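You operate a simulated robot arm through the tools that you are given. There is no shell and no other tool. Be economical: measure what you need, move in short steps, check, and stop when the job is done.

You are at the controls of a simulated robot arm. One attempt, no reset.

## Task
Dry the green sensor board on the plate at 50 C, lid down.
Fine: the warming plate on the sill; wait till the display says DRY, then turn the plate off; leave the board under the shut lid.

The check looks at the end state, three seconds after you hand in, the way a careful person would. Anything else that was tipped, shoved, dropped, spilled or broken makes it a failure. A push-on lid holds only when it is set on centred and level and pressed home; a screw cap is set on level and turned clockwise until tight.

## Robot
A 7-joint arm with a two-finger parallel gripper, fixed in place. Base frame: the origin is at the foot of the arm, x ahead of it, y to its left, z up. Lengths are in m, angles in degrees, forces in N, time in s.
With the tool pointing down near the work surface it reaches from about 0.34 to 0.78 m from the base axis. Its first joint turns from -166.0 to 166.0 degrees. Payload 3.91 kg.
Tool frame: the origin (TCP) lies between the finger pads and is the grasp point; the fingertips stand 0.03 m ahead of it; z points along the fingers, y is the line along which they close. The gripper opens to 0.11 m. The fingers are 0.02 m wide and 0.01 m thick; the gripper's body (0.048 by 0.112 m) begins 0.055 m behind the TCP.
Orientation is told as [roll, pitch, yaw] about the base's x, y, z axes, in that order, counted from this pose: with the fingers straight down and closing along the base's y, the tool's x points along the base's -x, its y along +y and its z along -z.

## Interface
- The arm moves only by the tool nudge_tool. Its argument "moves" is a list of rows, each an object of numbers (a shift or turn left out is 0, a gripper value left out holds the last): "tx", "ty", "tz": the shift along the tool's x, y, z in mm; "ax", "ay", "az": the turn, a rotation vector about the tool's x, y, z in degrees; "hand": the finger opening in mm, from 0 to 110. In form: [{"tx": .., "ty": .., "tz": .., "ax": .., "ay": .., "az": .., "hand": ..}, ...]. A call has 1 to 8 rows; each row is the pose to reach, as a shift and turn from the pose commanded when the call began, along the tool's axes at that moment. Each row takes 0.2 s and may step no farther than 0.05 m and 8.6 degrees from the row before; otherwise, or with a gripper value out of range, the whole call is refused. Where a pose cannot be reached the arm comes as near as it can. A force on the tool above 40 N (or 10 N above the force at the start of the call, whichever is more), or a blocked arm, ends the call early, and 0.2 s more pass. The fingers move at their own pace (about 0.153 m/s each) and stop on an object; they squeeze with about 41 N. The grip force told is the motor's: it shows also when the fingers shut on nothing. Time passes only in rows, and 0.2 s behind the last, so rows that repeat a pose let the fingers close. The reply holds the time, the measured pose of the TCP, the force on the tool along the base axes, the opening and the grip force, in the units named above and with some noise, with the torque about the TCP (base axes, N m) and any sound that the robot's microphone picked up.
- Cameras (640 x 400 px; columns grow to the right, rows downward): "scene" is fixed at [0.0505, 0.6484, 1.7285]; the picture's right is [-0.63, -0.78, 0.00], its down [-0.74, 0.59, -0.32] and it looks along [0.25, -0.20, -0.95] (base axes); focal length 334 px, centre (320, 200). "wrist" rides on the gripper at [0.077, 0.007, -0.114] in the tool frame; the picture's right is [-0.09, 1.00, 0.00], its down [-0.80, -0.07, -0.59] and it looks along [-0.59, -0.05, 0.80] (tool axes); focal length 270 px, centre (320, 200). There is no depth. A picture from a camera that has moved, and an enlarged one, comes with that camera's place and axes in the base frame and with its lens.
- capture(camera): a new picture of that camera. It takes no simulated time.
- slide_trunk(by): slides the trunk up (or, below 0, down) by that many m; the arm rides with it, the base frame stays. It gives what a move gives, with no picture.
- zoom(camera, box): a new picture of the part [left, top, right, bottom] of that camera's present view, enlarged. It takes no simulated time.
- finish_job(): hands the job in; it is judged then, once.

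Go step by step. Nothing tells you positions but the pictures and the camera data: compare them with the known pose of the tool, close in by small moves and look again before you grip or let go. The budget is 120 turns and 84 pictures, counting those below and the enlarged ones. Unless the task says otherwise, let go and move clear before handing in, and close with one line.

The tools are called after "Emit:" as a command line: name --argument value ..., lists and objects as JSON in quotes. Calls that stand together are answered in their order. nudge_tool: Moves the arm, as the interface text tells. Its arguments: {"type":"object","properties":{"moves":{"type":"array","items":{"type":"object","properties":{"tx":{"type":"number"},"ty":{"type":"number"},"tz":{"type":"number"},"ax":{"type":"number"},"ay":{"type":"number"},"az":{"type":"number"},"hand":{"type":"number"}}}}},"required":["moves"]} The other tools are called the same way: slide_trunk (by) slides the trunk up or down; capture (camera) takes a picture; zoom (camera, box) takes an enlarged picture of a part of a camera's view; finish_job () hands the job in.

At the start:

```text
time_s: 0.0
eef_pos: [0.0767, 0.4042, 1.3045]
ee_rot: [0.0, 0.0, 0.0]
force: [-0.2, -0.3, 0.3]
wrist_torque: [-0.04, 0.01, 0.01]
gripper_width: 0.1101
grip_force: 0.1
trunk travel left (down, up): [-0.575, 0.035]
```

scene: 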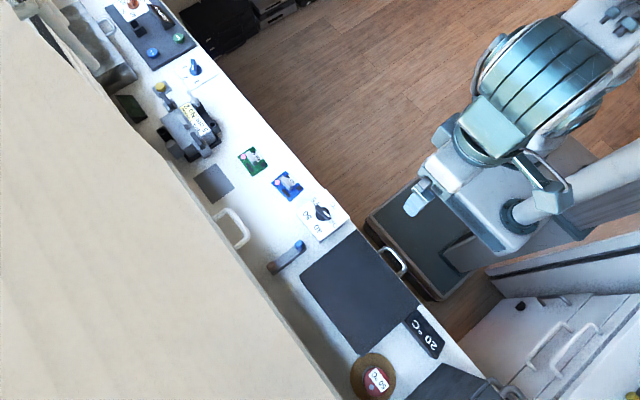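
wrist: 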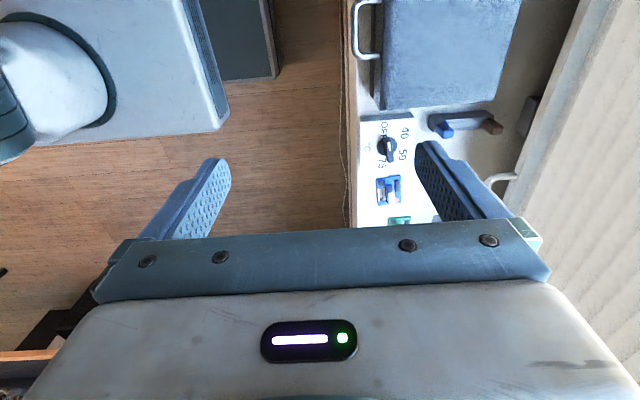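

I see a long counter with two boards (green, blue), a dial, a dark plate, a display and several handles. I'll zoom in to make out which parts are which.

Emit:
zoom --camera "scene" --box '[180, 120, 360, 240]'

Emit:
zoom --camera "scene" --box '[260, 220, 500, 400]'

Emit:
zoom --camera "scene" --box '[60, 0, 240, 180]'

```text
3.33 times, centred on (270, 180) of scene
camera zoom: at [0.0505, 0.6484, 1.7285], right [-0.63, -0.78, 0.0], down [-0.74, 0.59, -0.32], along [0.25, -0.2, -0.95], focal length 1113 px, centre (487, 267)
```

zoom: 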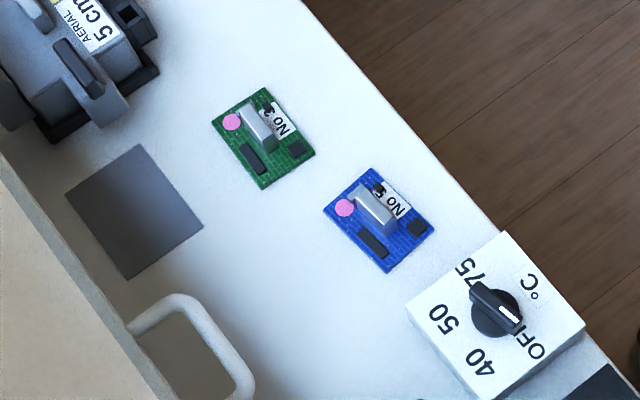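

```text
2.22 times, centred on (380, 310) of scene
camera zoom: at [0.0505, 0.6484, 1.7285], right [-0.63, -0.78, 0.0], down [-0.74, 0.59, -0.32], along [0.25, -0.2, -0.95], focal length 742 px, centre (187, -44)
```

zoom: 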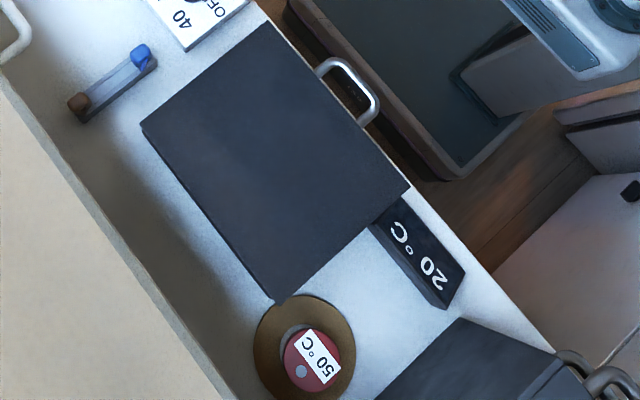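

```text
2.22 times, centred on (150, 90) of scene
camera zoom: at [0.0505, 0.6484, 1.7285], right [-0.63, -0.78, 0.0], down [-0.74, 0.59, -0.32], along [0.25, -0.2, -0.95], focal length 742 px, centre (698, 444)
```

zoom: 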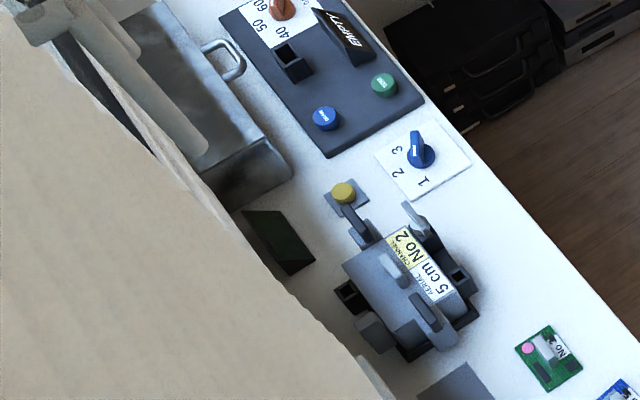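

The plate with a front-handled lid is near (0.03, 0.56, ~1.0), the dial near (0.21, 0.51) and the green board near (0.43, 0.56). I'll look closer through the wrist camera.

Emit:
zoom --camera "wrist" --box '[340, 0, 560, 140]'

Emit:
zoom --camera "wrist" --box '[340, 100, 540, 240]'

```text
2.86 times, centred on (450, 70) of wrist
camera zoom: at [0.0001, 0.411, 1.4186], right [0.09, 1.0, 0.0], down [0.8, -0.07, 0.59], along [0.59, -0.05, -0.8], focal length 772 px, centre (-51, 571)
```

zoom: 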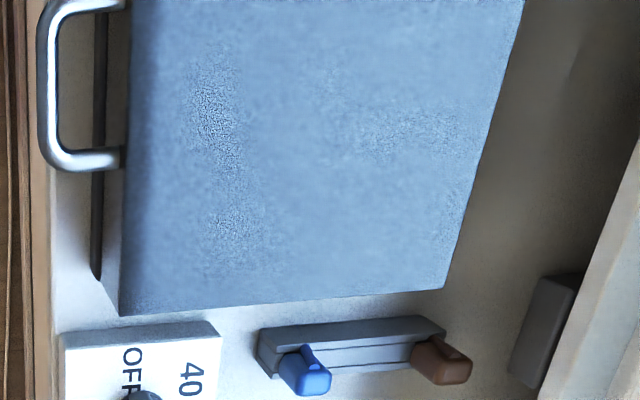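

```text
2.86 times, centred on (440, 170) of wrist
camera zoom: at [0.0001, 0.411, 1.4186], right [0.09, 1.0, 0.0], down [0.8, -0.07, 0.59], along [0.59, -0.05, -0.8], focal length 772 px, centre (-23, 286)
```

zoom: 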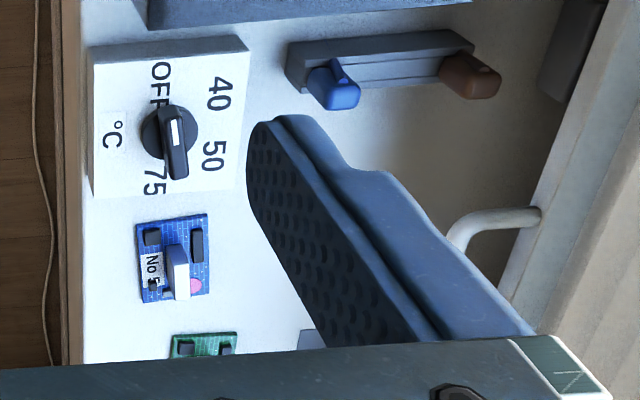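

The dial pointer is at OFF, and 50 looks about 120 degrees clockwise from it. I'll move the arm toward -x so the wrist camera sees the lid, its hinge and the slider.

Emit:
nudge_tool --moves '[{"tx": 45, "ty": 10}, {"tx": 90, "ty": 20}, {"tx": 135, "ty": 30}, {"tx": 180, "ty": 40}, {"tx": 220, "ty": 50}]'

Emit:
capture --camera "wrist"

Emit:
capture --camera "scene"

```text
time_s: 1.2
eef_pos: [-0.1464, 0.4569, 1.3033]
ee_rot: [-0.1, 0.0, 0.0]
force: [-1.2, 0.8, 0.0]
wrist_torque: [-0.04, -0.02, 0.01]
gripper_width: 0.1099
grip_force: 0.0
trunk travel left (down, up): [-0.575, 0.035]
```

```text
76 pictures are left
camera wrist: at [-0.2239, 0.4626, 1.4178], right [0.09, 1.0, 0.0], down [0.8, -0.07, 0.59], along [0.59, -0.05, -0.8], focal length 270 px, centre (320, 200)
```

wrist: 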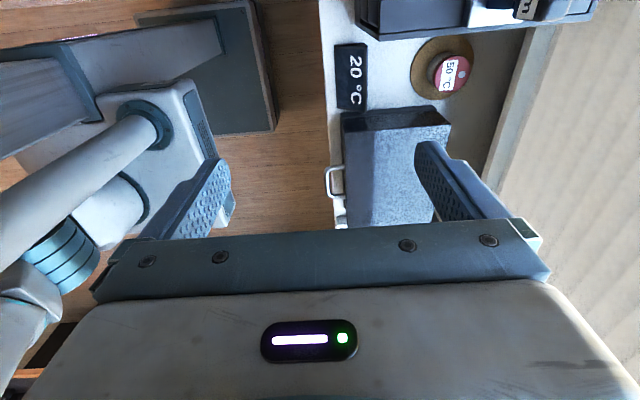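

```text
75 pictures are left
```

scene: 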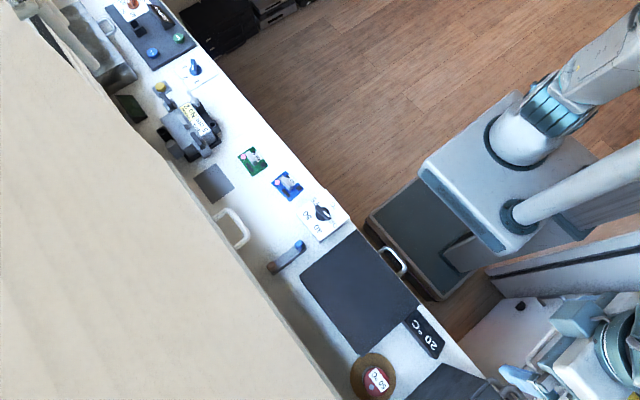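

The display reads 20 °C beside the lid. I'll zoom the plate and the object behind it.

Emit:
zoom --camera "wrist" --box '[310, 0, 560, 160]'

Emit:
zoom --camera "wrist" --box '[310, 90, 470, 240]'

```text
2.50 times, centred on (435, 80) of wrist
camera zoom: at [-0.2239, 0.4626, 1.4178], right [0.09, 1.0, 0.0], down [0.8, -0.07, 0.59], along [0.59, -0.05, -0.8], focal length 676 px, centre (32, 500)
```

zoom: 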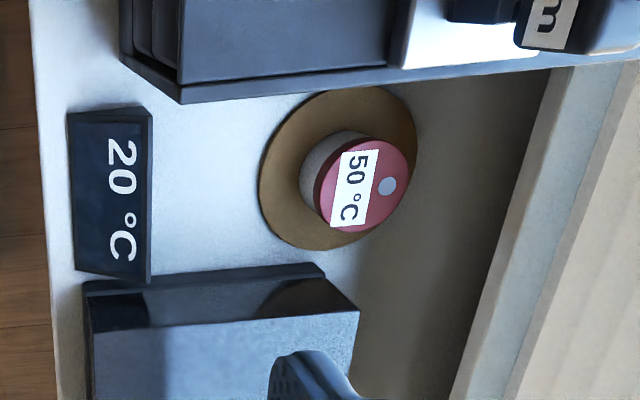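

```text
2.67 times, centred on (390, 165) of wrist
camera zoom: at [-0.2239, 0.4626, 1.4178], right [0.09, 1.0, 0.0], down [0.8, -0.07, 0.59], along [0.59, -0.05, -0.8], focal length 721 px, centre (133, 293)
```

zoom: 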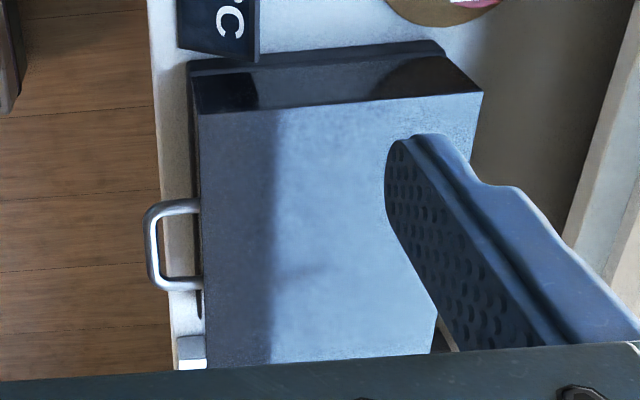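

The lid measures about 0.195 x 0.155 m with its top at z≈1.03. Its handle bar runs along x near (0.036, 0.454, 1.016), and the hinge is presumably at y≈0.64. I'll go in front of the handle, lower the trunk a little and tilt the tool 45° toward +y.

Emit:
nudge_tool --moves '[{"tx": -40, "ty": -20}, {"tx": -85, "ty": -40}, {"tx": -130, "ty": -55}, {"tx": -170, "ty": -70, "hand": 60}, {"tx": -182, "ty": -80, "ax": -8, "hand": 60}, {"tx": -182, "ty": -90, "ax": -16}, {"tx": -182, "ty": -90, "ax": -24}, {"tx": -182, "ty": -90, "ax": -32}]'

Emit:
slide_trunk --by -0.15

Emit:
nudge_tool --moves '[{"ax": -8}, {"ax": -13}]'

Emit:
capture --camera "wrist"

Emit:
capture --camera "scene"

```text
time_s: 3.0
eef_pos: [0.0363, 0.3633, 1.3054]
ee_rot: [32.3, -0.1, 0.1]
force: [0.5, -0.1, 0.6]
wrist_torque: [0.01, 0.06, 0.0]
gripper_width: 0.06
grip_force: 0.0
trunk travel left (down, up): [-0.575, 0.035]
```

```text
time_s: 4.8
eef_pos: [0.0375, 0.3634, 1.1531]
ee_rot: [32.0, 0.1, 0.1]
force: [-0.5, 0.3, 0.1]
wrist_torque: [0.02, -0.01, 0.03]
gripper_width: 0.0598
grip_force: 0.1
trunk travel left (down, up): [-0.425, 0.185]
```

```text
time_s: 5.3
eef_pos: [0.0359, 0.3636, 1.1535]
ee_rot: [45.1, 0.1, 0.0]
force: [0.5, 0.2, -0.3]
wrist_torque: [0.0, -0.01, -0.02]
gripper_width: 0.0598
grip_force: 0.0
trunk travel left (down, up): [-0.425, 0.185]
```

```text
72 pictures are left
camera wrist: at [-0.0407, 0.2874, 1.2396], right [0.09, 0.7, 0.71], down [0.8, -0.47, 0.37], along [0.59, 0.53, -0.6], focal length 270 px, centre (320, 200)
```

wrist: 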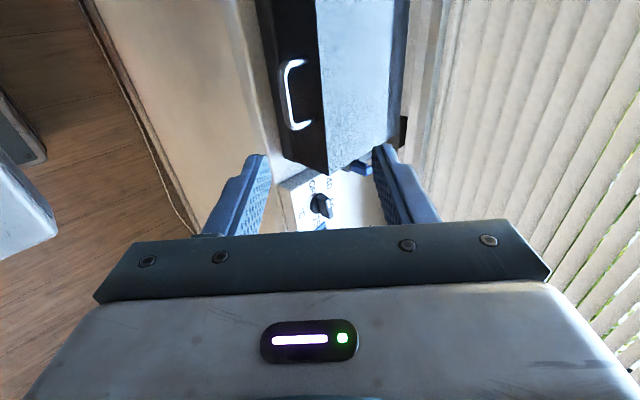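

```text
71 pictures are left
```

scene: 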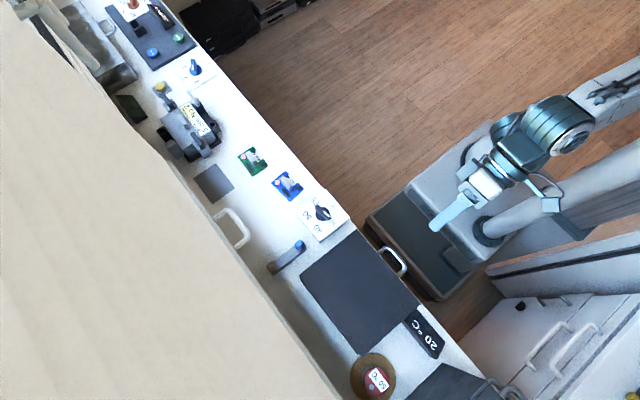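

The bar works out near (0.033, 0.453, 1.02). I'll line up on it along the tool axis, stopping short to look again.

Emit:
nudge_tool --moves '[{"ty": -32, "tz": 20, "tx": 3}, {"ty": -32, "tz": 60, "tx": 3}, {"ty": -32, "tz": 90, "tx": 3}]'

Emit:
capture --camera "wrist"

Emit:
zoom --camera "scene" --box '[330, 190, 490, 290]'

```text
time_s: 6.2
eef_pos: [0.0334, 0.4063, 1.0667]
ee_rot: [44.9, 0.0, 0.0]
force: [0.0, 1.0, 0.5]
wrist_torque: [0.02, 0.0, -0.01]
gripper_width: 0.0596
grip_force: 0.0
trunk travel left (down, up): [-0.425, 0.185]
```

```text
70 pictures are left
camera wrist: at [-0.0434, 0.33, 1.1522], right [0.09, 0.7, 0.7], down [0.8, -0.47, 0.37], along [0.59, 0.53, -0.61], focal length 270 px, centre (320, 200)
```

wrist: 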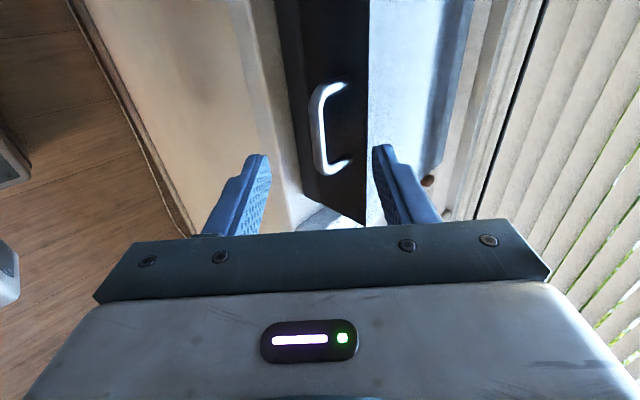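

```text
4.00 times, centred on (410, 240) of scene
camera zoom: at [0.0505, 0.6484, 1.7285], right [-0.63, -0.78, 0.0], down [-0.74, 0.59, -0.32], along [0.25, -0.2, -0.95], focal length 1335 px, centre (-40, 40)
```

zoom: 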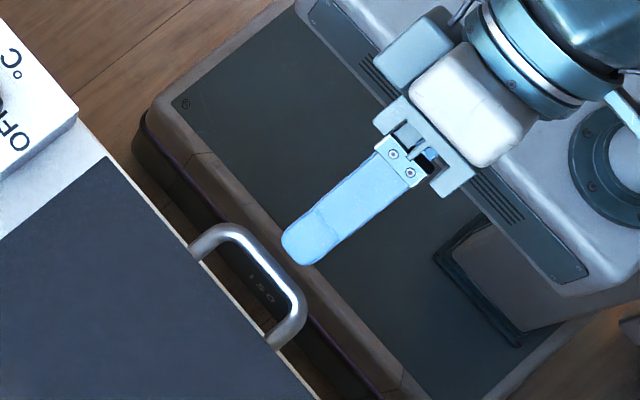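

The bar is centred between the fingers about 67 mm ahead. I'll narrow the opening, advance so the tips pass the bar by about 12 mm and check.

Emit:
nudge_tool --moves '[{"hand": 28, "tz": 10}, {"tz": 20, "hand": 28}, {"tz": 35}, {"tz": 48}]'

Emit:
zoom --camera "wrist" --box '[220, 60, 440, 240]'

Emit:
zoom --camera "scene" --box '[330, 190, 490, 290]'

```text
time_s: 7.2
eef_pos: [0.0347, 0.4393, 1.0334]
ee_rot: [44.9, 0.0, -0.1]
force: [0.6, -0.5, 0.0]
wrist_torque: [0.02, 0.01, -0.05]
gripper_width: 0.028
grip_force: 0.0
trunk travel left (down, up): [-0.425, 0.185]
```

```text
2.22 times, centred on (330, 150) of wrist
camera zoom: at [-0.0422, 0.362, 1.1192], right [0.09, 0.7, 0.7], down [0.8, -0.47, 0.37], along [0.59, 0.53, -0.61], focal length 601 px, centre (298, 311)
```

zoom: 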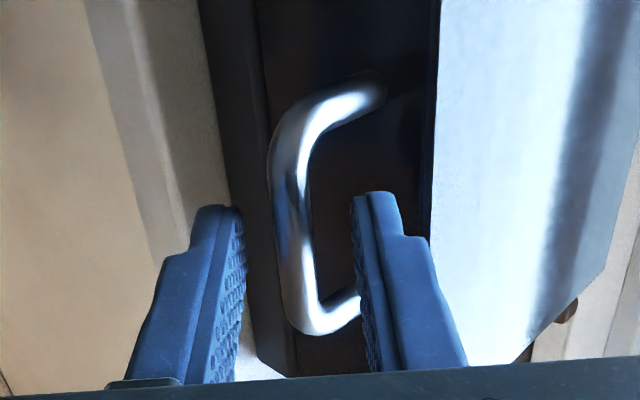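

```text
4.00 times, centred on (410, 240) of scene
camera zoom: at [0.0505, 0.6484, 1.7285], right [-0.63, -0.78, 0.0], down [-0.74, 0.59, -0.32], along [0.25, -0.2, -0.95], focal length 1335 px, centre (-40, 40)
```

zoom: 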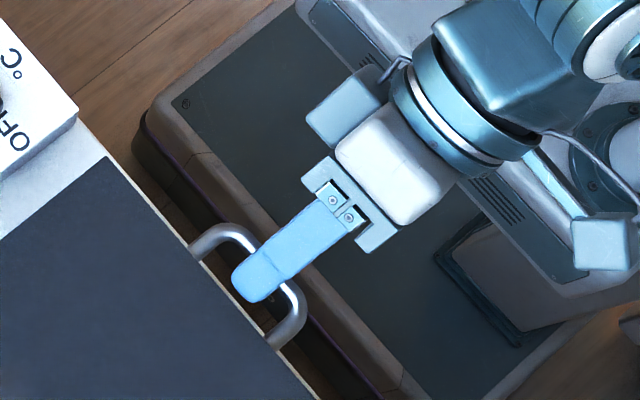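

The bar lies between the fingers and the upper fingertip is inside the handle. I'll advance a little more and close.

Emit:
nudge_tool --moves '[{"tz": 4}, {"tz": 4, "hand": 0}, {"tz": 4, "hand": 0}, {"tz": 4, "hand": 0}]'

```text
time_s: 8.2
eef_pos: [0.0346, 0.4431, 1.0309]
ee_rot: [45.0, 0.0, 0.0]
force: [1.2, 1.7, -1.5]
wrist_torque: [0.02, -0.28, 0.67]
gripper_width: 0.0092
grip_force: 44.9
trunk travel left (down, up): [-0.425, 0.185]
```

The 9 mm bar is gripped. I'll begin opening the lid along an arc about a hinge at y≈0.64, z≈1.0, and check the forces.

Emit:
nudge_tool --moves '[{"ty": 7, "tz": -5, "ax": 2.5, "hand": 0}, {"ty": 14.3, "tz": -9.5, "ax": 5}, {"ty": 22, "tz": -14, "ax": 7.5}, {"ty": 29.6, "tz": -17.9, "ax": 10}]'

Emit:
capture --camera "scene"

Emit:
capture --camera "wrist"

```text
time_s: 9.2
eef_pos: [0.0346, 0.4531, 1.0623]
ee_rot: [34.9, -0.1, 0.0]
force: [0.4, 22.3, -8.4]
wrist_torque: [0.24, -0.3, 0.59]
gripper_width: 0.0095
grip_force: 45.0
trunk travel left (down, up): [-0.425, 0.185]
```

```text
66 pictures are left
```

scene: 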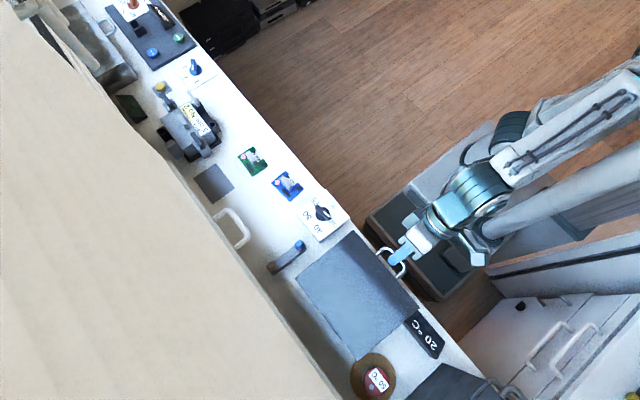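

```text
65 pictures are left
camera wrist: at [-0.0421, 0.3925, 1.161], right [0.09, 0.82, 0.57], down [0.8, -0.4, 0.45], along [0.59, 0.42, -0.69], focal length 270 px, centre (320, 200)
```

wrist: 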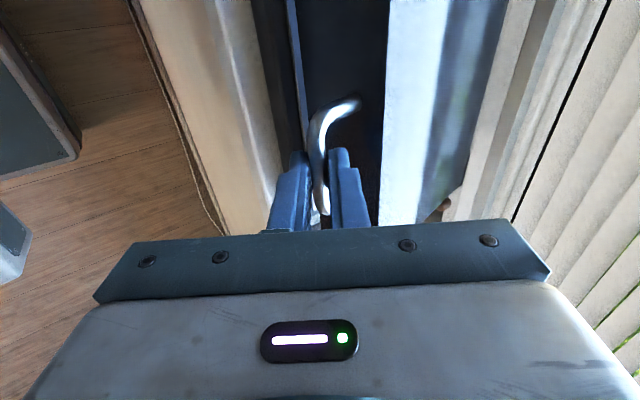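

The lid hinges up with a modest sideways load, so the hinge sits a bit lower than I assumed (z≈0.983). I'll continue on the corrected arc.

Emit:
nudge_tool --moves '[{"ty": 12.1, "tz": -4.1, "ax": 4, "hand": 0}, {"ty": 24.9, "tz": -10.4, "ax": 8}, {"ty": 38, "tz": -15.7, "ax": 12}, {"ty": 51.5, "tz": -20.1, "ax": 16}]'

```text
time_s: 10.2
eef_pos: [0.0362, 0.4807, 1.1127]
ee_rot: [19.1, 0.7, -0.1]
force: [-6.3, 6.2, -4.2]
wrist_torque: [0.21, -1.45, 0.42]
gripper_width: 0.0096
grip_force: 45.3
trunk travel left (down, up): [-0.425, 0.185]
```

Forces are small and the arc fits. Continuing to about 58° lid opening.

Emit:
nudge_tool --moves '[{"ty": 12.2, "tz": -7.6, "ax": 4, "hand": 0}, {"ty": 25, "tz": -14.3, "ax": 8}, {"ty": 38.1, "tz": -19.6, "ax": 12}, {"ty": 51.7, "tz": -24.1, "ax": 16}, {"ty": 65.4, "tz": -27.4, "ax": 20}, {"ty": 79.5, "tz": -30, "ax": 24}, {"ty": 93.7, "tz": -31.3, "ax": 28}, {"ty": 107.9, "tz": -32, "ax": 32}]'

Emit:
capture --camera "scene"

Emit:
capture --camera "wrist"

```text
time_s: 10.8
eef_pos: [0.055, 0.4612, 1.176]
ee_rot: [14.9, 7.3, 0.3]
force: [-2.3, -2.6, 2.7]
wrist_torque: [0.15, -0.08, 0.0]
gripper_width: 0.0
grip_force: 36.9
trunk travel left (down, up): [-0.425, 0.185]
stopped in row 3: the arm was blocked; the commanded pose is now the measured one
```

```text
64 pictures are left
```

scene: 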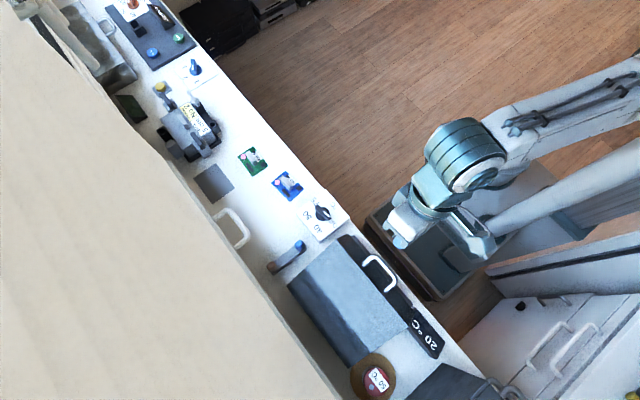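

```text
63 pictures are left
camera wrist: at [-0.0065, 0.4385, 1.2975], right [0.12, 0.96, 0.24], down [0.87, -0.22, 0.45], along [0.49, 0.16, -0.86], focal length 270 px, centre (320, 200)
```

wrist: 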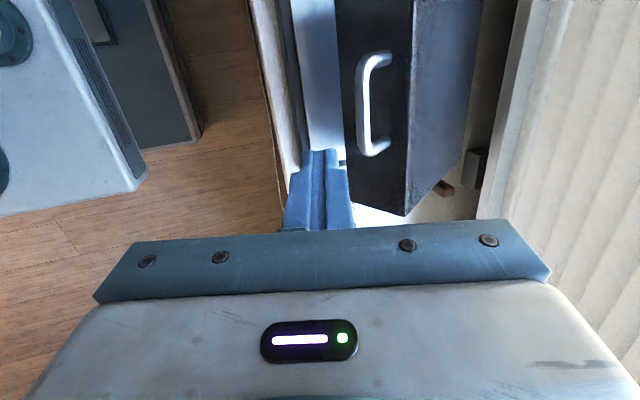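

The grip slipped as the arm ran into some limit, but the lid stays up at about 30° by itself. I'll straighten the tool and see whether the arm recovers its posture.

Emit:
nudge_tool --moves '[{"tz": -10, "ty": -10, "ax": 5, "ay": -2.5, "hand": 0}, {"tz": -20, "ty": -20, "ax": 10, "ay": -5}, {"tz": -30, "ty": -30, "ax": 14.9, "ay": -7.3}]'

Emit:
zoom --camera "scene" --box '[240, 200, 480, 370]'

```text
time_s: 11.8
eef_pos: [0.092, 0.4163, 1.2072]
ee_rot: [1.2, 8.4, -2.1]
force: [0.2, 1.0, -0.7]
wrist_torque: [0.01, 0.01, -0.02]
gripper_width: 0.0002
grip_force: 37.9
trunk travel left (down, up): [-0.425, 0.185]
stopped in row 3: the arm was blocked; the commanded pose is now the measured one
```

```text
2.35 times, centred on (360, 285) of scene
camera zoom: at [0.0505, 0.6484, 1.7285], right [-0.63, -0.78, 0.0], down [-0.74, 0.59, -0.32], along [0.25, -0.2, -0.95], focal length 785 px, centre (226, 0)
```

zoom: 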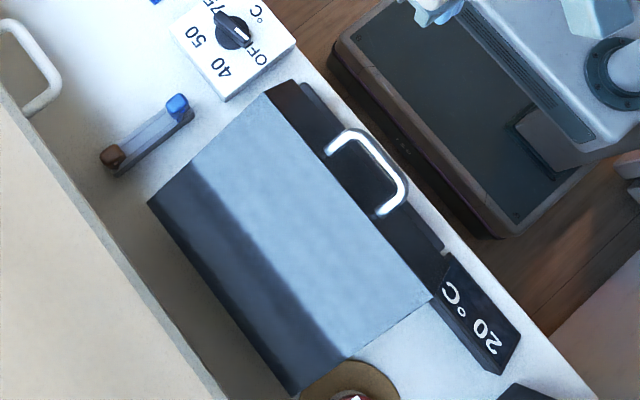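

The arm seems folded too high relative to its trunk. I'll raise the trunk back so the same heights sit lower in the arm's reach, then straighten the tool.

Emit:
slide_trunk --by 0.185

Emit:
nudge_tool --moves '[{"tz": 30}, {"tz": 60, "ay": -4}, {"tz": 90, "ay": -8, "ax": 1.2}, {"tz": 110, "ay": -8.4, "ax": 1.2, "az": -2}]'

```text
time_s: 13.8
eef_pos: [0.0966, 0.4154, 1.394]
ee_rot: [1.3, 8.4, -2.6]
force: [-0.5, 0.0, 0.6]
wrist_torque: [-0.03, -0.02, 0.02]
gripper_width: 0.0
grip_force: 37.8
trunk travel left (down, up): [-0.61, 0.0]
```

```text
time_s: 14.7
eef_pos: [0.1104, 0.41, 1.3314]
ee_rot: [4.8, 8.3, -1.9]
force: [0.4, 0.1, 0.0]
wrist_torque: [0.01, 0.03, -0.02]
gripper_width: 0.0
grip_force: 37.4
trunk travel left (down, up): [-0.61, 0.0]
stopped in row 4: the arm was blocked; the commanded pose is now the measured one
```

Still limited, so I'll look at the arm's posture.

Emit:
capture --camera "scene"

Emit:
capture --camera "wrist"

```text
61 pictures are left
```

scene: 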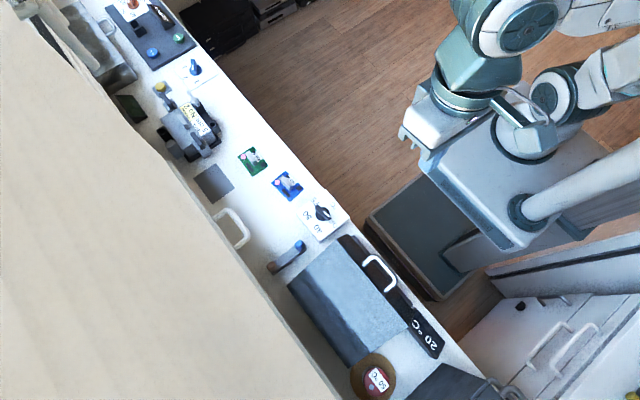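

```text
60 pictures are left
camera wrist: at [0.0513, 0.4093, 1.4556], right [0.13, 0.99, 0.07], down [0.87, -0.15, 0.46], along [0.47, 0.0, -0.88], focal length 270 px, centre (320, 200)
```

wrist: 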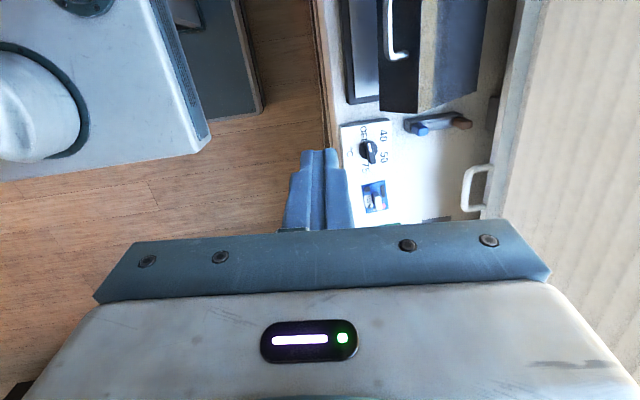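

The arm is folded close to its base. I'll move outward at this safe height while correcting the tilt.

Emit:
nudge_tool --moves '[{"ty": 30}, {"ty": 60}, {"ty": 90}, {"ty": 110, "ay": -4}, {"ty": 120, "ay": -8.3, "ax": 2.5}, {"ty": 120, "ay": -8.3, "ax": 4.8, "az": -2}]'

```text
time_s: 15.4
eef_pos: [0.1358, 0.45, 1.391]
ee_rot: [12.4, 15.8, -0.1]
force: [-0.9, -0.3, 0.7]
wrist_torque: [-0.01, -0.01, 0.02]
gripper_width: 0.0
grip_force: 37.4
trunk travel left (down, up): [-0.61, 0.0]
stopped in row 3: the arm was blocked; the commanded pose is now the measured one
```

Moving outward made it worse. I'll probe back toward the earlier good pose near (0.04, 0.37, 1.30).

Emit:
nudge_tool --moves '[{"tx": 20, "ty": -20}, {"tx": 40, "ty": -50}, {"tx": 70, "ty": -80}, {"tx": 100, "ty": -90}]'

Emit:
nudge_tool --moves '[{"ay": -4}, {"ay": -8}, {"ay": -12}, {"ay": -15}]'

```text
time_s: 16.6
eef_pos: [0.0619, 0.3552, 1.383]
ee_rot: [9.8, 20.8, -3.2]
force: [0.2, 0.9, 0.0]
wrist_torque: [-0.03, 0.05, -0.03]
gripper_width: 0.0001
grip_force: 37.6
trunk travel left (down, up): [-0.61, 0.0]
stopped in row 4: the arm was blocked; the commanded pose is now the measured one
```

```text
time_s: 17.8
eef_pos: [0.0878, 0.3468, 1.3643]
ee_rot: [6.2, 11.2, -8.7]
force: [1.6, 0.0, -0.1]
wrist_torque: [-0.03, 0.01, -0.02]
gripper_width: 0.0001
grip_force: 37.5
trunk travel left (down, up): [-0.61, 0.0]
stopped in row 4: the arm was blocked; the commanded pose is now the measured one
```

Reducing pitch drags yaw negative, so I'll try letting yaw turn that way to free the joint.

Emit:
nudge_tool --moves '[{"az": 8}, {"az": 16}, {"az": 24}]'

Emit:
capture --camera "scene"

```text
time_s: 18.6
eef_pos: [0.0902, 0.346, 1.3633]
ee_rot: [0.4, 13.2, -33.7]
force: [0.1, -0.6, -0.2]
wrist_torque: [0.0, -0.01, 0.01]
gripper_width: 0.0003
grip_force: 37.6
trunk travel left (down, up): [-0.61, 0.0]
```

```text
59 pictures are left
```

scene: 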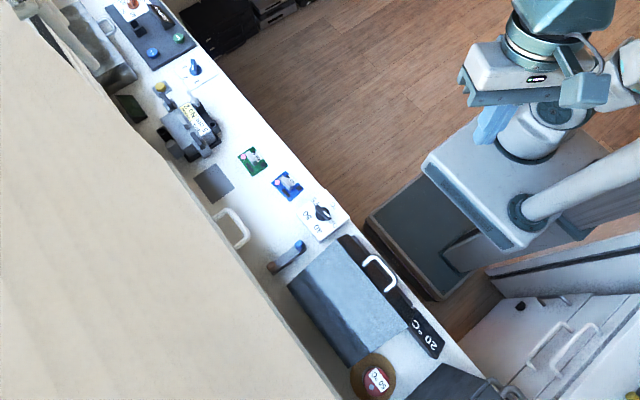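

Yaw turns freely, so the limit is in the elbow posture. I'll stretch the arm out toward the board area at a safe height to reset it.

Emit:
nudge_tool --moves '[{"tx": -26, "ty": 38}, {"tx": -52, "ty": 76}, {"tx": -78, "ty": 114, "ay": -3}, {"tx": -104, "ty": 152, "ay": -6}, {"tx": -130, "ty": 190, "ay": -9}, {"tx": -156, "ty": 228, "ay": -11}, {"tx": -182, "ty": 266, "ay": -13.2}]'

```text
time_s: 20.2
eef_pos: [0.3793, 0.4748, 1.3383]
ee_rot: [1.6, -1.2, -33.0]
force: [0.3, 0.6, 0.0]
wrist_torque: [-0.01, -0.01, 0.01]
gripper_width: 0.0
grip_force: 37.7
trunk travel left (down, up): [-0.61, 0.0]
```

The arm has recovered. I'll unwind yaw to 0 and go back in front of the lid, this time to push the handle bar backward with closed fingers pointing down.

Emit:
nudge_tool --moves '[{"az": -8, "ay": 1.2, "ax": 1.6}, {"az": -16, "ay": 1.2, "ax": 1.6}, {"az": -24, "ay": 1.2, "ax": 1.6}, {"az": -33, "ay": 1.2, "ax": 1.6}]'

Emit:
nudge_tool --moves '[{"tx": 45, "ty": -8}, {"tx": 90, "ty": -16}, {"tx": 135, "ty": -24}, {"tx": 180, "ty": -32}, {"tx": 225, "ty": -40}, {"tx": 270, "ty": -48}, {"tx": 305, "ty": -55}, {"tx": 340, "ty": -60}]'

```text
refused: row 4 steps farther than a row can; nothing moved
```

```text
time_s: 22.0
eef_pos: [0.0586, 0.6096, 1.3274]
ee_rot: [1.7, -1.0, -32.9]
force: [0.5, 1.4, -0.6]
wrist_torque: [-0.05, -0.01, 0.02]
gripper_width: 0.0
grip_force: 37.9
trunk travel left (down, up): [-0.61, 0.0]
```

That refusal left me over the plate at a safe height. Now I'll turn yaw to 0.

Emit:
nudge_tool --moves '[{"az": -8, "ay": 1.0, "ax": 1.6}, {"az": -16, "ay": 1.0, "ax": 1.6}, {"az": -24, "ay": 1.0, "ax": 1.6}, {"az": -32, "ay": 1.0, "ax": 1.6}]'

```text
time_s: 23.0
eef_pos: [0.0605, 0.6084, 1.3281]
ee_rot: [-0.2, -0.3, -0.8]
force: [-0.6, 0.1, 0.4]
wrist_torque: [0.01, 0.03, 0.01]
gripper_width: 0.0
grip_force: 37.7
trunk travel left (down, up): [-0.61, 0.0]
```

Now back in y to 0.43 at x≈0.036, then I'll see the lid.

Emit:
nudge_tool --moves '[{"ty": -45, "tx": 5}, {"ty": -90, "tx": 10}, {"ty": -135, "tx": 18}, {"ty": -170, "tx": 24}, {"ty": -175, "tx": 24, "tz": 40}, {"ty": -175, "tx": 24, "tz": 80}, {"ty": -175, "tx": 24, "tz": 120}]'

Emit:
capture --camera "wrist"

```text
time_s: 24.6
eef_pos: [0.0278, 0.4359, 1.208]
ee_rot: [-0.3, -0.5, -0.9]
force: [0.6, -0.2, -0.1]
wrist_torque: [-0.03, 0.03, 0.01]
gripper_width: 0.0
grip_force: 37.5
trunk travel left (down, up): [-0.61, 0.0]
```

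```text
58 pictures are left
camera wrist: at [-0.0487, 0.4432, 1.3208], right [0.1, 0.99, -0.01], down [0.8, -0.08, 0.6], along [0.6, -0.07, -0.8], focal length 270 px, centre (320, 200)
```

wrist: 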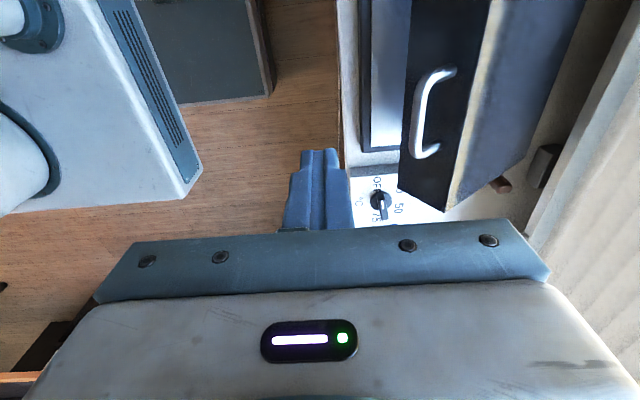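

The bar is at about (0.036, 0.51, 1.11). I'll lower in front of it and push toward +y, rising with its arc.

Emit:
nudge_tool --moves '[{"tx": -8, "tz": 45}, {"tx": -8, "tz": 92}, {"tx": -8, "ty": 40, "tz": 92}, {"tx": -8, "ty": 62, "tz": 92}]'

Emit:
nudge_tool --moves '[{"ty": 9, "tz": -11}, {"ty": 18, "tz": -22}, {"ty": 28, "tz": -30}, {"ty": 38, "tz": -37}, {"ty": 50, "tz": -42}, {"ty": 62, "tz": -47}]'

Emit:
capture --camera "wrist"

```text
time_s: 25.6
eef_pos: [0.0422, 0.4957, 1.1146]
ee_rot: [-0.3, -0.5, -0.9]
force: [-0.1, -2.5, 1.7]
wrist_torque: [0.04, 0.01, 0.04]
gripper_width: 0.0
grip_force: 37.6
trunk travel left (down, up): [-0.61, 0.0]
```

```text
time_s: 27.0
eef_pos: [0.0419, 0.5563, 1.1635]
ee_rot: [-0.3, -0.5, -1.1]
force: [-0.8, -1.2, 0.4]
wrist_torque: [0.04, 0.0, 0.02]
gripper_width: 0.0
grip_force: 37.8
trunk travel left (down, up): [-0.61, 0.0]
```

```text
57 pictures are left
camera wrist: at [-0.0361, 0.5645, 1.2772], right [0.1, 0.99, -0.01], down [0.8, -0.08, 0.6], along [0.6, -0.07, -0.8], focal length 270 px, centre (320, 200)
```

wrist: 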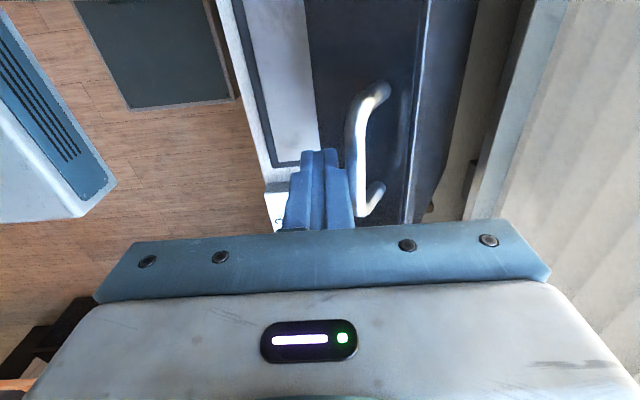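

The lid is following nicely with small forces, at about 60°. Continuing the push to just past vertical.

Emit:
nudge_tool --moves '[{"ty": 12, "tz": -4}, {"ty": 24, "tz": -8}, {"ty": 36, "tz": -10}, {"ty": 48, "tz": -11}, {"ty": 60, "tz": -11}, {"ty": 72, "tz": -11}]'

Emit:
capture --camera "wrist"

Emit:
capture --camera "scene"

```text
time_s: 28.4
eef_pos: [0.0452, 0.632, 1.173]
ee_rot: [-0.4, -0.3, -1.0]
force: [0.0, -0.4, 0.2]
wrist_torque: [-0.01, 0.02, 0.01]
gripper_width: 0.0001
grip_force: 37.5
trunk travel left (down, up): [-0.61, 0.0]
```

```text
56 pictures are left
camera wrist: at [-0.0328, 0.64, 1.2863], right [0.11, 0.99, -0.01], down [0.8, -0.08, 0.6], along [0.6, -0.07, -0.8], focal length 270 px, centre (320, 200)
```

wrist: 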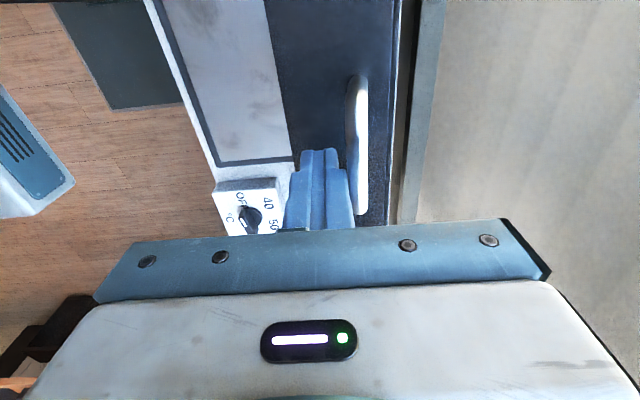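

```text
55 pictures are left
```

scene: 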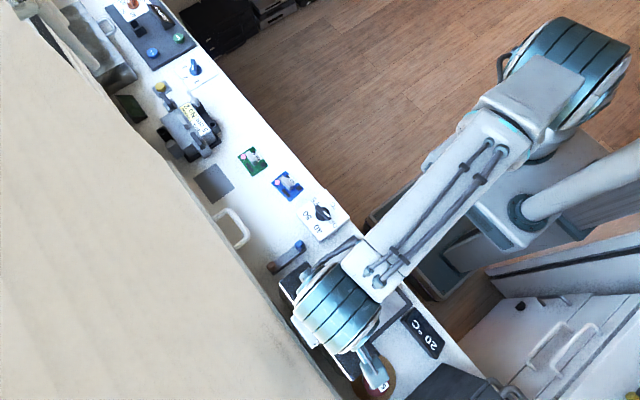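

The lid stands nearly vertical and the plate is exposed. I'll give it a slight extra push, then back off and check that it stays.

Emit:
nudge_tool --moves '[{"ty": 8}, {"ty": 16}, {"ty": 16}, {"ty": -20}, {"ty": -60}, {"ty": -90, "tz": -40}, {"ty": -100, "tz": -90}, {"ty": -100, "tz": -130}]'

Emit:
capture --camera "wrist"

```text
refused: row 7 steps farther than a row can; nothing moved
```

```text
54 pictures are left
camera wrist: at [-0.0328, 0.64, 1.2863], right [0.11, 0.99, -0.01], down [0.8, -0.08, 0.6], along [0.6, -0.07, -0.8], focal length 270 px, centre (320, 200)
```

wrist: 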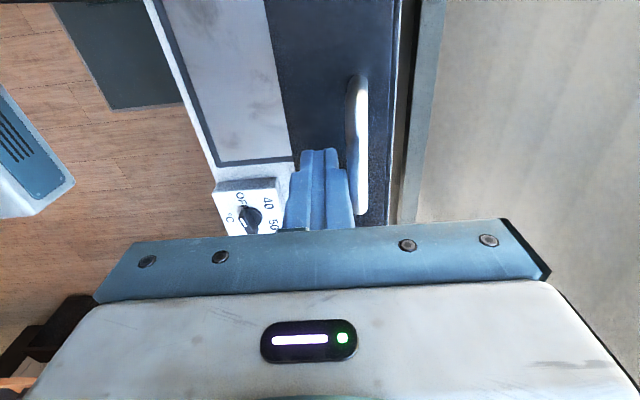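

One row was too long, so I'll send it again in smaller steps.

Emit:
nudge_tool --moves '[{"ty": 8}, {"ty": 16}, {"ty": 16}, {"ty": -20}, {"ty": -60}, {"ty": -90, "tz": -35}, {"ty": -100, "tz": -80}, {"ty": -100, "tz": -120}]'

Emit:
capture --camera "wrist"

```text
time_s: 30.2
eef_pos: [0.0449, 0.5321, 1.296]
ee_rot: [-0.3, -0.4, -1.1]
force: [0.8, -0.6, 0.3]
wrist_torque: [-0.01, -0.05, 0.04]
gripper_width: 0.0
grip_force: 37.6
trunk travel left (down, up): [-0.61, 0.0]
```

```text
53 pictures are left
camera wrist: at [-0.0336, 0.5404, 1.4091], right [0.1, 0.99, -0.01], down [0.8, -0.08, 0.6], along [0.6, -0.07, -0.8], focal length 270 px, centre (320, 200)
```

wrist: 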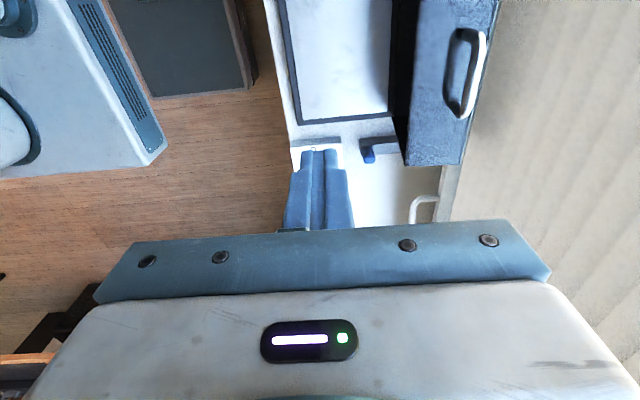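

The lid stays open and the plate is visible. Next I'll move toward the green board for a good look.

Emit:
nudge_tool --moves '[{"tx": -45, "hand": 80}, {"tx": -90}, {"tx": -135}, {"tx": -180}, {"tx": -210, "ty": 10}]'

Emit:
capture --camera "wrist"

Emit:
zoom --camera "scene" --box '[220, 130, 310, 200]'

```text
time_s: 31.4
eef_pos: [0.2544, 0.5415, 1.2915]
ee_rot: [-0.5, -0.4, -0.9]
force: [0.3, 0.2, -0.7]
wrist_torque: [-0.01, 0.03, 0.05]
gripper_width: 0.0801
grip_force: 0.0
trunk travel left (down, up): [-0.61, 0.0]
```

```text
52 pictures are left
camera wrist: at [0.1762, 0.549, 1.4056], right [0.1, 0.99, -0.01], down [0.8, -0.08, 0.6], along [0.6, -0.07, -0.8], focal length 270 px, centre (320, 200)
```

wrist: 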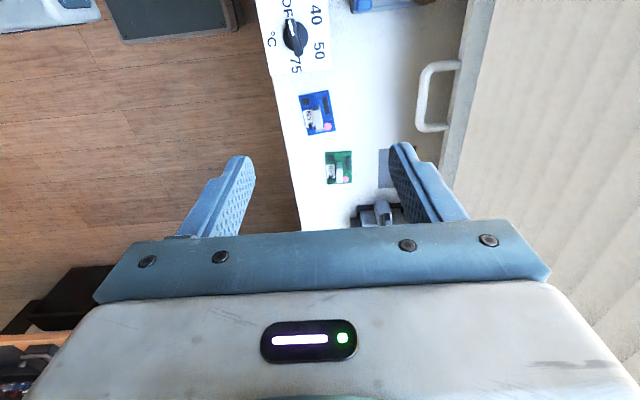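

```text
5.71 times, centred on (265, 165) of scene
camera zoom: at [0.0505, 0.6484, 1.7285], right [-0.63, -0.78, 0.0], down [-0.74, 0.59, -0.32], along [0.25, -0.2, -0.95], focal length 1907 px, centre (634, 400)
```

zoom: 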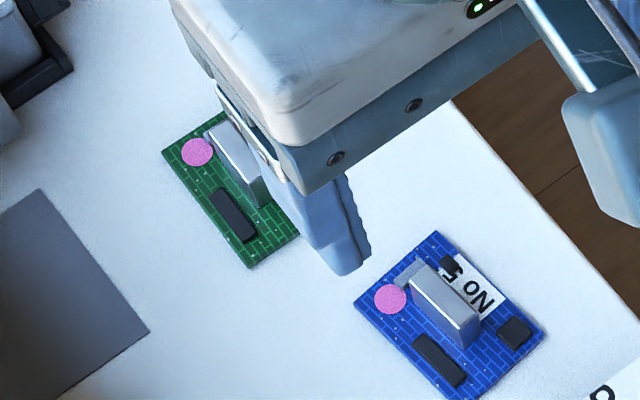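

The green board is at about (0.431, 0.555), with a silver block running along x that suits a grip closing along y. I'll move over it and descend partway.

Emit:
nudge_tool --moves '[{"tx": -45, "ty": 4, "az": -0.9, "hand": 50}, {"tx": -90, "ty": 8, "az": -0.9}, {"tx": -135, "ty": 12, "az": -0.9}, {"tx": -179, "ty": 15, "az": -0.9}, {"tx": -179, "ty": 15, "tz": 45, "az": -0.9}, {"tx": -179, "ty": 15, "tz": 90, "az": -0.9}, {"tx": -179, "ty": 15, "tz": 135, "az": -0.9}, {"tx": -179, "ty": 15, "tz": 180, "az": -0.9}]'

Emit:
capture --camera "wrist"

```text
time_s: 33.2
eef_pos: [0.4351, 0.5452, 1.1131]
ee_rot: [-0.3, -0.4, -0.1]
force: [0.8, -0.6, -0.1]
wrist_torque: [-0.02, -0.03, 0.01]
gripper_width: 0.0502
grip_force: 0.1
out of reach, approached as far as the arm can: row 4
trunk travel left (down, up): [-0.61, 0.0]
```

```text
50 pictures are left
camera wrist: at [0.357, 0.5538, 1.2276], right [0.09, 1.0, -0.01], down [0.8, -0.07, 0.6], along [0.6, -0.06, -0.8], focal length 270 px, centre (320, 200)
```

wrist: 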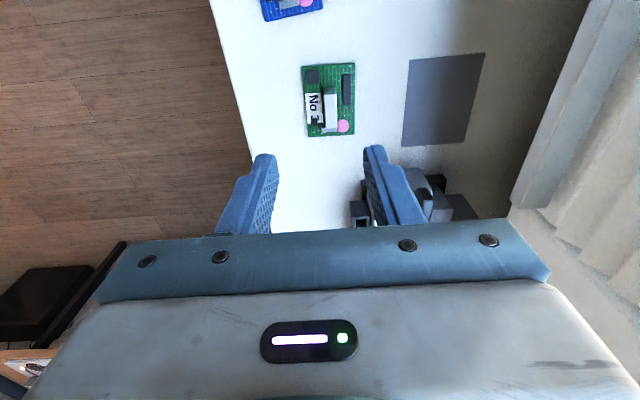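

The block centre is near (0.437, 0.554). I'll shift a little and go down toward it, narrowing the fingers.

Emit:
nudge_tool --moves '[{"ty": 9, "tx": -2, "tz": 30, "hand": 40}, {"ty": 9, "tx": -2, "tz": 60, "hand": 34}, {"ty": 9, "tx": -2, "tz": 75, "hand": 34}]'

Emit:
zoom --camera "wrist" --box '[220, 60, 440, 240]'

```text
time_s: 34.0
eef_pos: [0.4363, 0.5565, 1.039]
ee_rot: [-0.4, -0.4, -0.1]
force: [0.0, 0.2, 0.3]
wrist_torque: [-0.01, 0.0, -0.03]
gripper_width: 0.0339
grip_force: 0.1
trunk travel left (down, up): [-0.61, 0.0]
```

```text
2.22 times, centred on (330, 150) of wrist
camera zoom: at [0.3586, 0.5636, 1.1531], right [0.09, 1.0, -0.01], down [0.8, -0.07, 0.6], along [0.6, -0.06, -0.8], focal length 601 px, centre (298, 311)
```

zoom: 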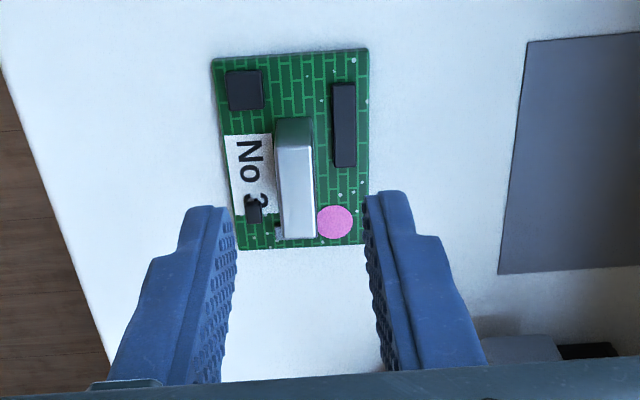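

The block sits between the fingers. I'll centre it and descend until the tips are alongside the block, just above the board.

Emit:
nudge_tool --moves '[{"ty": -1.5, "tx": -2, "tz": 10}, {"ty": -1.5, "tx": -2, "tz": 18}, {"ty": -1.5, "tx": -2, "tz": 24}]'

Emit:
zoom --camera "wrist" --box '[240, 100, 400, 240]'

Emit:
zoom --camera "scene" --box '[220, 120, 310, 190]'

```text
time_s: 34.8
eef_pos: [0.4383, 0.5519, 1.0178]
ee_rot: [-0.4, -0.4, -0.2]
force: [-0.3, -0.1, 0.4]
wrist_torque: [-0.04, 0.04, -0.01]
gripper_width: 0.0341
grip_force: 0.1
trunk travel left (down, up): [-0.61, 0.0]
```

```text
2.86 times, centred on (320, 170) of wrist
camera zoom: at [0.3599, 0.5594, 1.132], right [0.09, 1.0, -0.01], down [0.8, -0.07, 0.6], along [0.6, -0.06, -0.8], focal length 772 px, centre (320, 286)
```

zoom: 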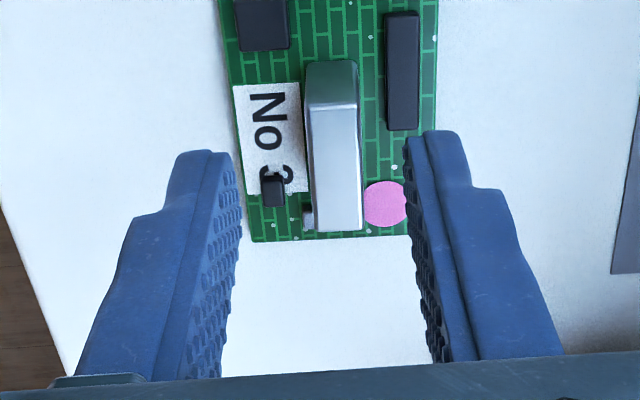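

```text
5.71 times, centred on (265, 155) of scene
camera zoom: at [0.0505, 0.6484, 1.7285], right [-0.63, -0.78, 0.0], down [-0.74, 0.59, -0.32], along [0.25, -0.2, -0.95], focal length 1907 px, centre (634, 457)
```

zoom: 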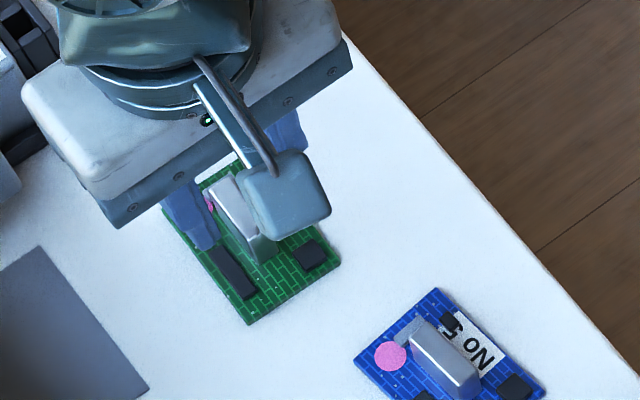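

Aligned in x. I'll shift 2 mm in y, go down another 8 mm and close gently on the block.

Emit:
nudge_tool --moves '[{"ty": 2.5, "tz": 4}, {"ty": 2.5, "tz": 9}, {"ty": 2.5, "tz": 9}]'

Emit:
zoom --camera "wrist" --box '[240, 100, 400, 240]'

```text
time_s: 35.6
eef_pos: [0.4374, 0.5545, 1.0097]
ee_rot: [-0.4, -0.4, -0.1]
force: [0.4, -0.3, 0.6]
wrist_torque: [-0.03, 0.02, 0.01]
gripper_width: 0.034
grip_force: 0.1
trunk travel left (down, up): [-0.61, 0.0]
```

```text
2.86 times, centred on (320, 170) of wrist
camera zoom: at [0.3591, 0.5627, 1.1229], right [0.09, 1.0, -0.01], down [0.8, -0.07, 0.6], along [0.6, -0.06, -0.8], focal length 772 px, centre (320, 286)
```

zoom: 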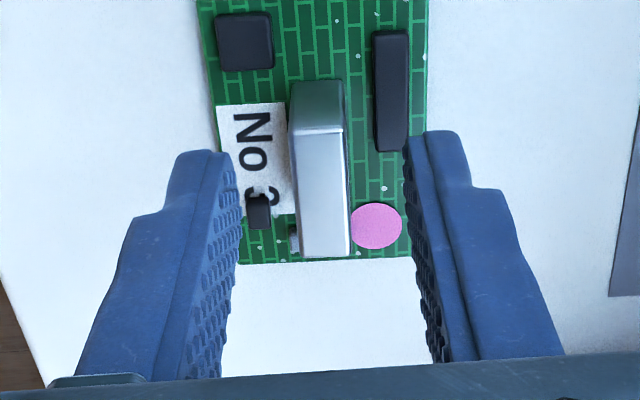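

I'll shift 4 mm in +x to clear the chip, go down 3 mm and close.

Emit:
nudge_tool --moves '[{"tx": -4, "tz": 1}, {"tx": -4, "tz": 3}, {"tx": -4, "tz": 3, "hand": 0}, {"tx": -4, "tz": 3, "hand": 0}, {"tx": -4, "tz": 3, "hand": 0}]'

Emit:
zoom --camera "wrist" --box '[240, 100, 400, 240]'

```text
time_s: 36.8
eef_pos: [0.4428, 0.5552, 1.0053]
ee_rot: [-0.3, -0.4, -0.1]
force: [0.2, 0.6, 2.1]
wrist_torque: [0.01, -0.11, -0.04]
gripper_width: 0.0107
grip_force: 41.1
trunk travel left (down, up): [-0.61, 0.0]
```

```text
2.86 times, centred on (320, 170) of wrist
camera zoom: at [0.3635, 0.5623, 1.1197], right [0.09, 1.0, -0.01], down [0.8, -0.07, 0.6], along [0.6, -0.06, -0.8], focal length 772 px, centre (320, 286)
```

zoom: 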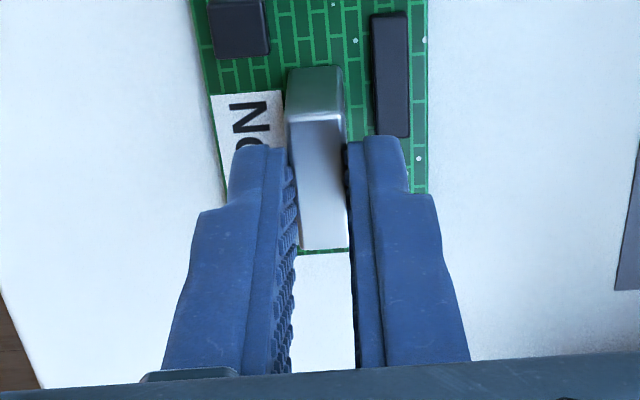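

The block is firmly gripped (10.7 mm). I'll lift straight up and check that the board comes along.

Emit:
nudge_tool --moves '[{"tz": -10}, {"tz": -25}, {"tz": -60}, {"tz": -100}, {"tz": -145}, {"tz": -185}]'

Emit:
capture --camera "wrist"

```text
time_s: 38.2
eef_pos: [0.4399, 0.5545, 1.1941]
ee_rot: [-0.4, -0.4, -0.1]
force: [0.2, -0.1, 0.1]
wrist_torque: [0.02, -0.01, 0.02]
gripper_width: 0.0107
grip_force: 41.2
trunk travel left (down, up): [-0.61, 0.0]
```

```text
44 pictures are left
camera wrist: at [0.3614, 0.5624, 1.307], right [0.09, 1.0, -0.01], down [0.8, -0.07, 0.6], along [0.6, -0.06, -0.8], focal length 270 px, centre (320, 200)
```

wrist: 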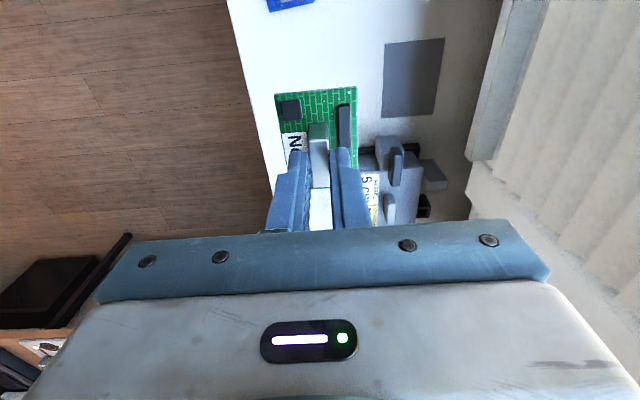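

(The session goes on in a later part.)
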